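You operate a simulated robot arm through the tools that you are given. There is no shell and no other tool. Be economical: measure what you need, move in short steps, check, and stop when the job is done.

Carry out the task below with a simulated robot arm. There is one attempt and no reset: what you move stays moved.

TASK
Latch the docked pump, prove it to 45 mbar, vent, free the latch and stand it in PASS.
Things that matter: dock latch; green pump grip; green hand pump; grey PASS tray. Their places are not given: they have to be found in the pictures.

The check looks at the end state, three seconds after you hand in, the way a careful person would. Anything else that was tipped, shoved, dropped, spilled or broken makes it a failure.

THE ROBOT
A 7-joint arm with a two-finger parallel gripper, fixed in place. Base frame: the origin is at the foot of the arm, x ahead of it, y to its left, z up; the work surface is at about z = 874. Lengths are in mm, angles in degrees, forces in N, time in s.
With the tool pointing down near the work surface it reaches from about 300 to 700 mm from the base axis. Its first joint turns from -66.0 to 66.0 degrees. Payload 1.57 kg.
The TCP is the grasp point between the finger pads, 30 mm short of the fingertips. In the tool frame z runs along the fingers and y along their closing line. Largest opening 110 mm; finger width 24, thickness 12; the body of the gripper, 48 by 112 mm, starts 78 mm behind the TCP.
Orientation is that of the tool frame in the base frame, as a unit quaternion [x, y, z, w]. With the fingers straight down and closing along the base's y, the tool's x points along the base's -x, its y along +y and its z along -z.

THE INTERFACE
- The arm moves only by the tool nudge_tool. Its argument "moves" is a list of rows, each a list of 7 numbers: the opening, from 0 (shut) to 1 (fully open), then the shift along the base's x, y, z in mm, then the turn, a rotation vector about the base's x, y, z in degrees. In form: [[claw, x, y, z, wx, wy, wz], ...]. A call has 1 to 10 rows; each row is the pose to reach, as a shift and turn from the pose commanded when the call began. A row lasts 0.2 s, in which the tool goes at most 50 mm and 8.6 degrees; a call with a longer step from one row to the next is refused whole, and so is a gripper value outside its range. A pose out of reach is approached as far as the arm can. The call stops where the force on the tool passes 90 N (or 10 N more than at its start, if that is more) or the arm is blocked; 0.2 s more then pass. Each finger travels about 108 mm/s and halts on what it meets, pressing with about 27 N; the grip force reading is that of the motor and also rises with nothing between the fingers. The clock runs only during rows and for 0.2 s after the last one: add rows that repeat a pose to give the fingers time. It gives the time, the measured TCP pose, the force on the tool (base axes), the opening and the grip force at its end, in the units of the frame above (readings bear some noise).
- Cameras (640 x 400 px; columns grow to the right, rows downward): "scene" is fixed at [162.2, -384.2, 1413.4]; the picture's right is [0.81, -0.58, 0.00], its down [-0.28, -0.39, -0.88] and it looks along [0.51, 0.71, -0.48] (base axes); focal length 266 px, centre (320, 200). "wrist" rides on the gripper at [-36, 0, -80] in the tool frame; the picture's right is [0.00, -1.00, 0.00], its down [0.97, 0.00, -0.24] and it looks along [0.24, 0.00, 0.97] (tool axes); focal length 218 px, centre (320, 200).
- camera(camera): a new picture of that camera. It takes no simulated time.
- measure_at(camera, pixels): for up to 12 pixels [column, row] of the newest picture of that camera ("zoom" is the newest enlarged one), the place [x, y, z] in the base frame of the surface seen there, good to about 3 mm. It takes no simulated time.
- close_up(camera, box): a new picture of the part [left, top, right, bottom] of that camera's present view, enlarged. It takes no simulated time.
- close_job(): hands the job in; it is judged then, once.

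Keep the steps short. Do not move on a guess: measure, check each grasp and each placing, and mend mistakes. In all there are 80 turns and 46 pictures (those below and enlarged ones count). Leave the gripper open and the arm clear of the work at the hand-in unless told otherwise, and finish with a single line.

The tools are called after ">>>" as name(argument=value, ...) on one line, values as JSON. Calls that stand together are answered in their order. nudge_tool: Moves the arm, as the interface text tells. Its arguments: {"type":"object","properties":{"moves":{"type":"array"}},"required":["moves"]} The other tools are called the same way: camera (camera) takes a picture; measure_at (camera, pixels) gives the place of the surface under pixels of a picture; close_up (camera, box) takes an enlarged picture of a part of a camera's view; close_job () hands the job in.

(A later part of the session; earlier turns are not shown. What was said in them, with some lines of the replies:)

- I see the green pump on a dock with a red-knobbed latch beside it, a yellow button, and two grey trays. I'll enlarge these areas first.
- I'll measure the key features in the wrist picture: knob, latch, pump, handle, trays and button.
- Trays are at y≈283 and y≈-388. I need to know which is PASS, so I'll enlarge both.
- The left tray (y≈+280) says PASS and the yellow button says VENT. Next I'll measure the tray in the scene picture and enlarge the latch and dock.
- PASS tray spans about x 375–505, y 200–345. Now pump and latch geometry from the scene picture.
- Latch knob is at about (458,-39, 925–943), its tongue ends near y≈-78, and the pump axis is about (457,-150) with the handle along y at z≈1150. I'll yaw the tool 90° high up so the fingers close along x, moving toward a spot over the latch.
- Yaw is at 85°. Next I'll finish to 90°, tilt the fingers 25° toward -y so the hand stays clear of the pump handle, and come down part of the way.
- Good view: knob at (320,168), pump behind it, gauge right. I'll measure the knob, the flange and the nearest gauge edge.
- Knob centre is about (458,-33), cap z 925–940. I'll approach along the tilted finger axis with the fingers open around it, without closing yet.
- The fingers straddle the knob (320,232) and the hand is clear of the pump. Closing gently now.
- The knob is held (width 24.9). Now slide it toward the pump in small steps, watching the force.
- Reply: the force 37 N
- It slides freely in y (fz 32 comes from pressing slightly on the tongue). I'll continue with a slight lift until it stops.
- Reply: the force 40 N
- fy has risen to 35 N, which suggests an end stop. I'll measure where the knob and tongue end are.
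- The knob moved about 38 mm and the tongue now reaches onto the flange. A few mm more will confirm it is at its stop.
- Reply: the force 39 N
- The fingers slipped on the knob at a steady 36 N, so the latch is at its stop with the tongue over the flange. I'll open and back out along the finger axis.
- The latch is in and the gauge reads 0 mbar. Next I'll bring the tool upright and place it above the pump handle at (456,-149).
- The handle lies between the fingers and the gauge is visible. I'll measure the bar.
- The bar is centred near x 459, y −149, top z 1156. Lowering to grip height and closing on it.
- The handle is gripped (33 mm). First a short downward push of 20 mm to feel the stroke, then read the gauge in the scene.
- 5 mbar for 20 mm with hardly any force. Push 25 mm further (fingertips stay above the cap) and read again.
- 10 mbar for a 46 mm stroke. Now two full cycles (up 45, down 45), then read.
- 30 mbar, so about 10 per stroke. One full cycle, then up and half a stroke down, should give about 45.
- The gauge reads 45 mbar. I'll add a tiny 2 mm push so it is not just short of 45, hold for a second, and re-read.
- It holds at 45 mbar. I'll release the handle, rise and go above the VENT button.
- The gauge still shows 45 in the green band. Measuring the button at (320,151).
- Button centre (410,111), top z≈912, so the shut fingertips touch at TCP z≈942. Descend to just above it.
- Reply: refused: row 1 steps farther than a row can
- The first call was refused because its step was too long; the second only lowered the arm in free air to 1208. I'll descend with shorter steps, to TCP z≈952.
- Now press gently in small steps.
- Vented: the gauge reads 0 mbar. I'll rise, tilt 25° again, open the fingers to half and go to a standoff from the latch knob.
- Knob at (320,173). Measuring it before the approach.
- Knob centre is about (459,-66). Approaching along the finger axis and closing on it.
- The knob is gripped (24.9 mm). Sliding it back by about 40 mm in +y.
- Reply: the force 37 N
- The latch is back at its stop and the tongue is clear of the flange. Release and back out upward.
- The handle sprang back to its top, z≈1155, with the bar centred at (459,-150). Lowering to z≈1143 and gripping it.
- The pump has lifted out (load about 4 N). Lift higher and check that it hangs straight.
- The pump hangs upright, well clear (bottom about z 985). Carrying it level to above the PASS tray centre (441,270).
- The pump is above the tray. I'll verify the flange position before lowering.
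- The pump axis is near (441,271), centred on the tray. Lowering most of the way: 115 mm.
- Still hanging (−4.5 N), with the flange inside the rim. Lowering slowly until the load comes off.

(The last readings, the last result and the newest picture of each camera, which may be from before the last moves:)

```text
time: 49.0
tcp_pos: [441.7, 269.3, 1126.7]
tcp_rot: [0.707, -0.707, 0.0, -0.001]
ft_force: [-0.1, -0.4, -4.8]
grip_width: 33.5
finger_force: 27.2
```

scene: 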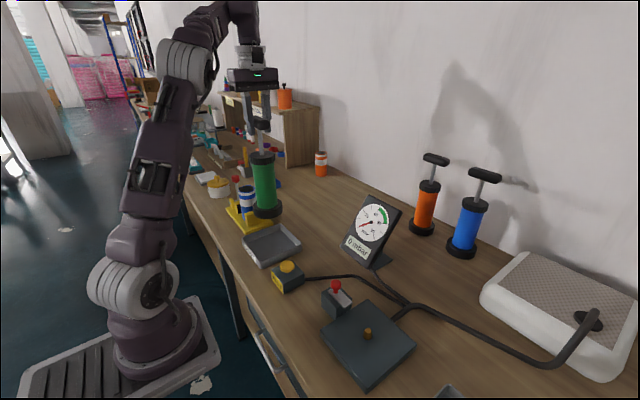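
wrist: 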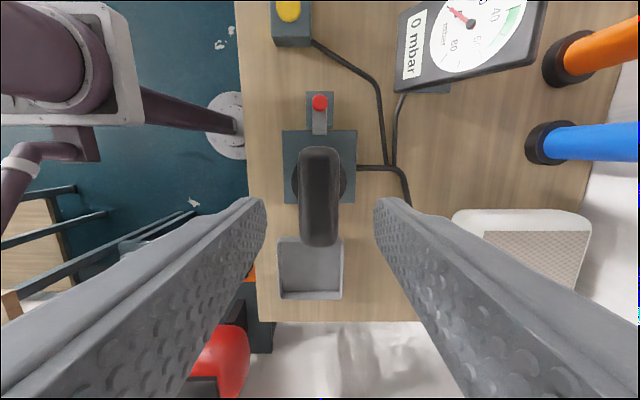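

>>> nudge_tool(moves=[[0.1, 0, 0, -2, 0, 0, 0], [0.1, 0, 0, -4, 0, 0, 0], [0.1, 0, 0, -4, 0, 0, 0]])

>>> close_up(camera="scene", box=[230, 190, 310, 280])

```text
time: 49.8
tcp_pos: [440.7, 269.1, 1124.0]
tcp_rot: [0.708, -0.706, 0.001, -0.001]
ft_force: [0.2, -0.3, -2.5]
grip_width: 33.5
finger_force: 27.7
```

```text
4.44 times, centred on (270, 235) of scene
```

zoom: 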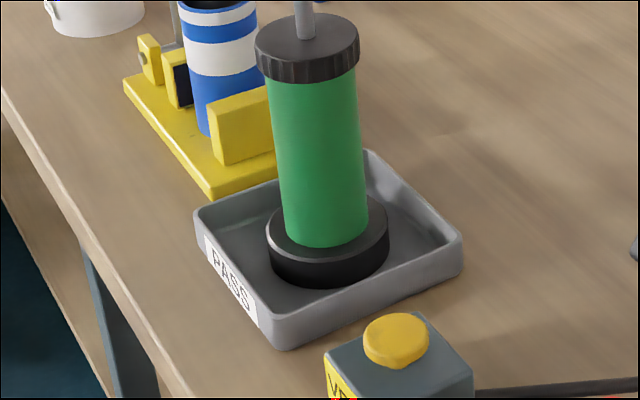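

The load is starting to come off (−2.5 N), so the pump is touching the tray floor. A further 3 mm to seat it.

>>> nudge_tool(moves=[[0.1, 0, 0, -1.5, 0, 0, 0], [0.1, 0, 0, -3, 0, 0, 0], [0.1, 0, 0, -3, 0, 0, 0], [0.1, 0, 0, -3, 0, 0, 0]])

```text
time: 50.8
tcp_pos: [441.1, 269.8, 1120.3]
tcp_rot: [0.708, -0.706, 0.001, -0.001]
ft_force: [0.5, -0.4, 0.6]
grip_width: 33.5
finger_force: 27.1
```

The load is fully off. Opening the fingers slowly, then rising straight up.

>>> nudge_tool(moves=[[0.33, 0, 0, 0, 0, 0, 0], [0.4, 0, 0, 0, 0, 0, 0], [0.5, 0, 0, 0, 0, 0, 0], [0.5, 0, 0, 0, 0, 0, 0], [0.5, 0, 0, 15, 0, 0, 0], [0.5, 0, 0, 40, 0, 0, 0], [0.5, 0, 0, 80, 0, 0, 0], [0.5, 0, 0, 120, 0, 0, 0], [0.6, 0, 0, 160, 0, 0, 0]])

>>> nudge_tool(moves=[[0.8, 0, -40, 10, 0, 0, 0], [1, 0, -80, 10, 0, 0, 0], [1, -10, -120, 10, 0, 0, 0], [1, -20, -160, 10, 0, 0, 0], [1, -30, -200, 10, 0, 0, 0], [1, -30, -200, 10, 0, 0, 0]])

>>> camera(camera="scene")

>>> close_up(camera="scene", box=[210, 140, 330, 290])

```text
time: 52.8
tcp_pos: [440.8, 268.4, 1271.0]
tcp_rot: [0.708, -0.706, 0.0, -0.002]
ft_force: [-0.1, 0.5, -0.7]
grip_width: 66.0
finger_force: 0.0
out of reach, approached as far as the arm can: row 9
```

```text
time: 54.2
tcp_pos: [411.5, 66.3, 1279.2]
tcp_rot: [0.707, -0.707, 0.001, -0.002]
ft_force: [0.8, -0.6, -0.6]
grip_width: 109.9
finger_force: 0.0
```

```text
7 pictures are left
```

scene: 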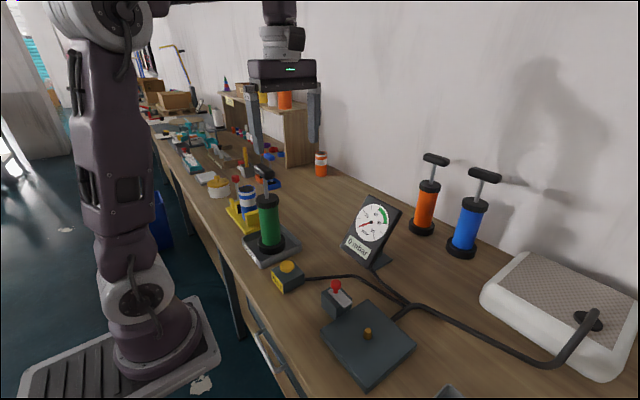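

```text
2.67 times, centred on (270, 215) of scene
```

zoom: 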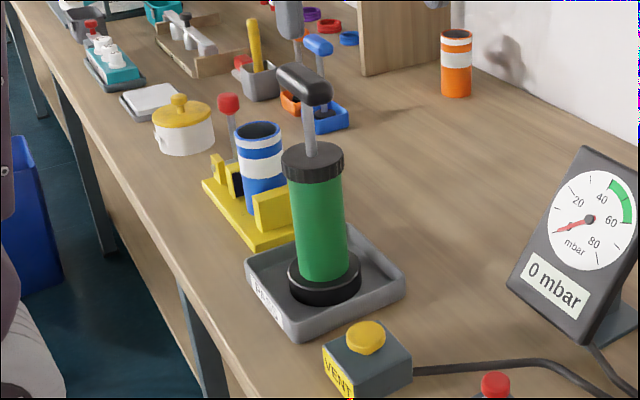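

The pump stands upright in PASS, the gauge reads 0 mbar, the latch is free, nothing else has moved, and the arm is clear with the gripper open. Handing in.

>>> close_job()

```text
The job is handed in.
```

The pump was latched, proved to 45 mbar, vented to 0 and unlatched, and it now stands upright in the PASS tray.
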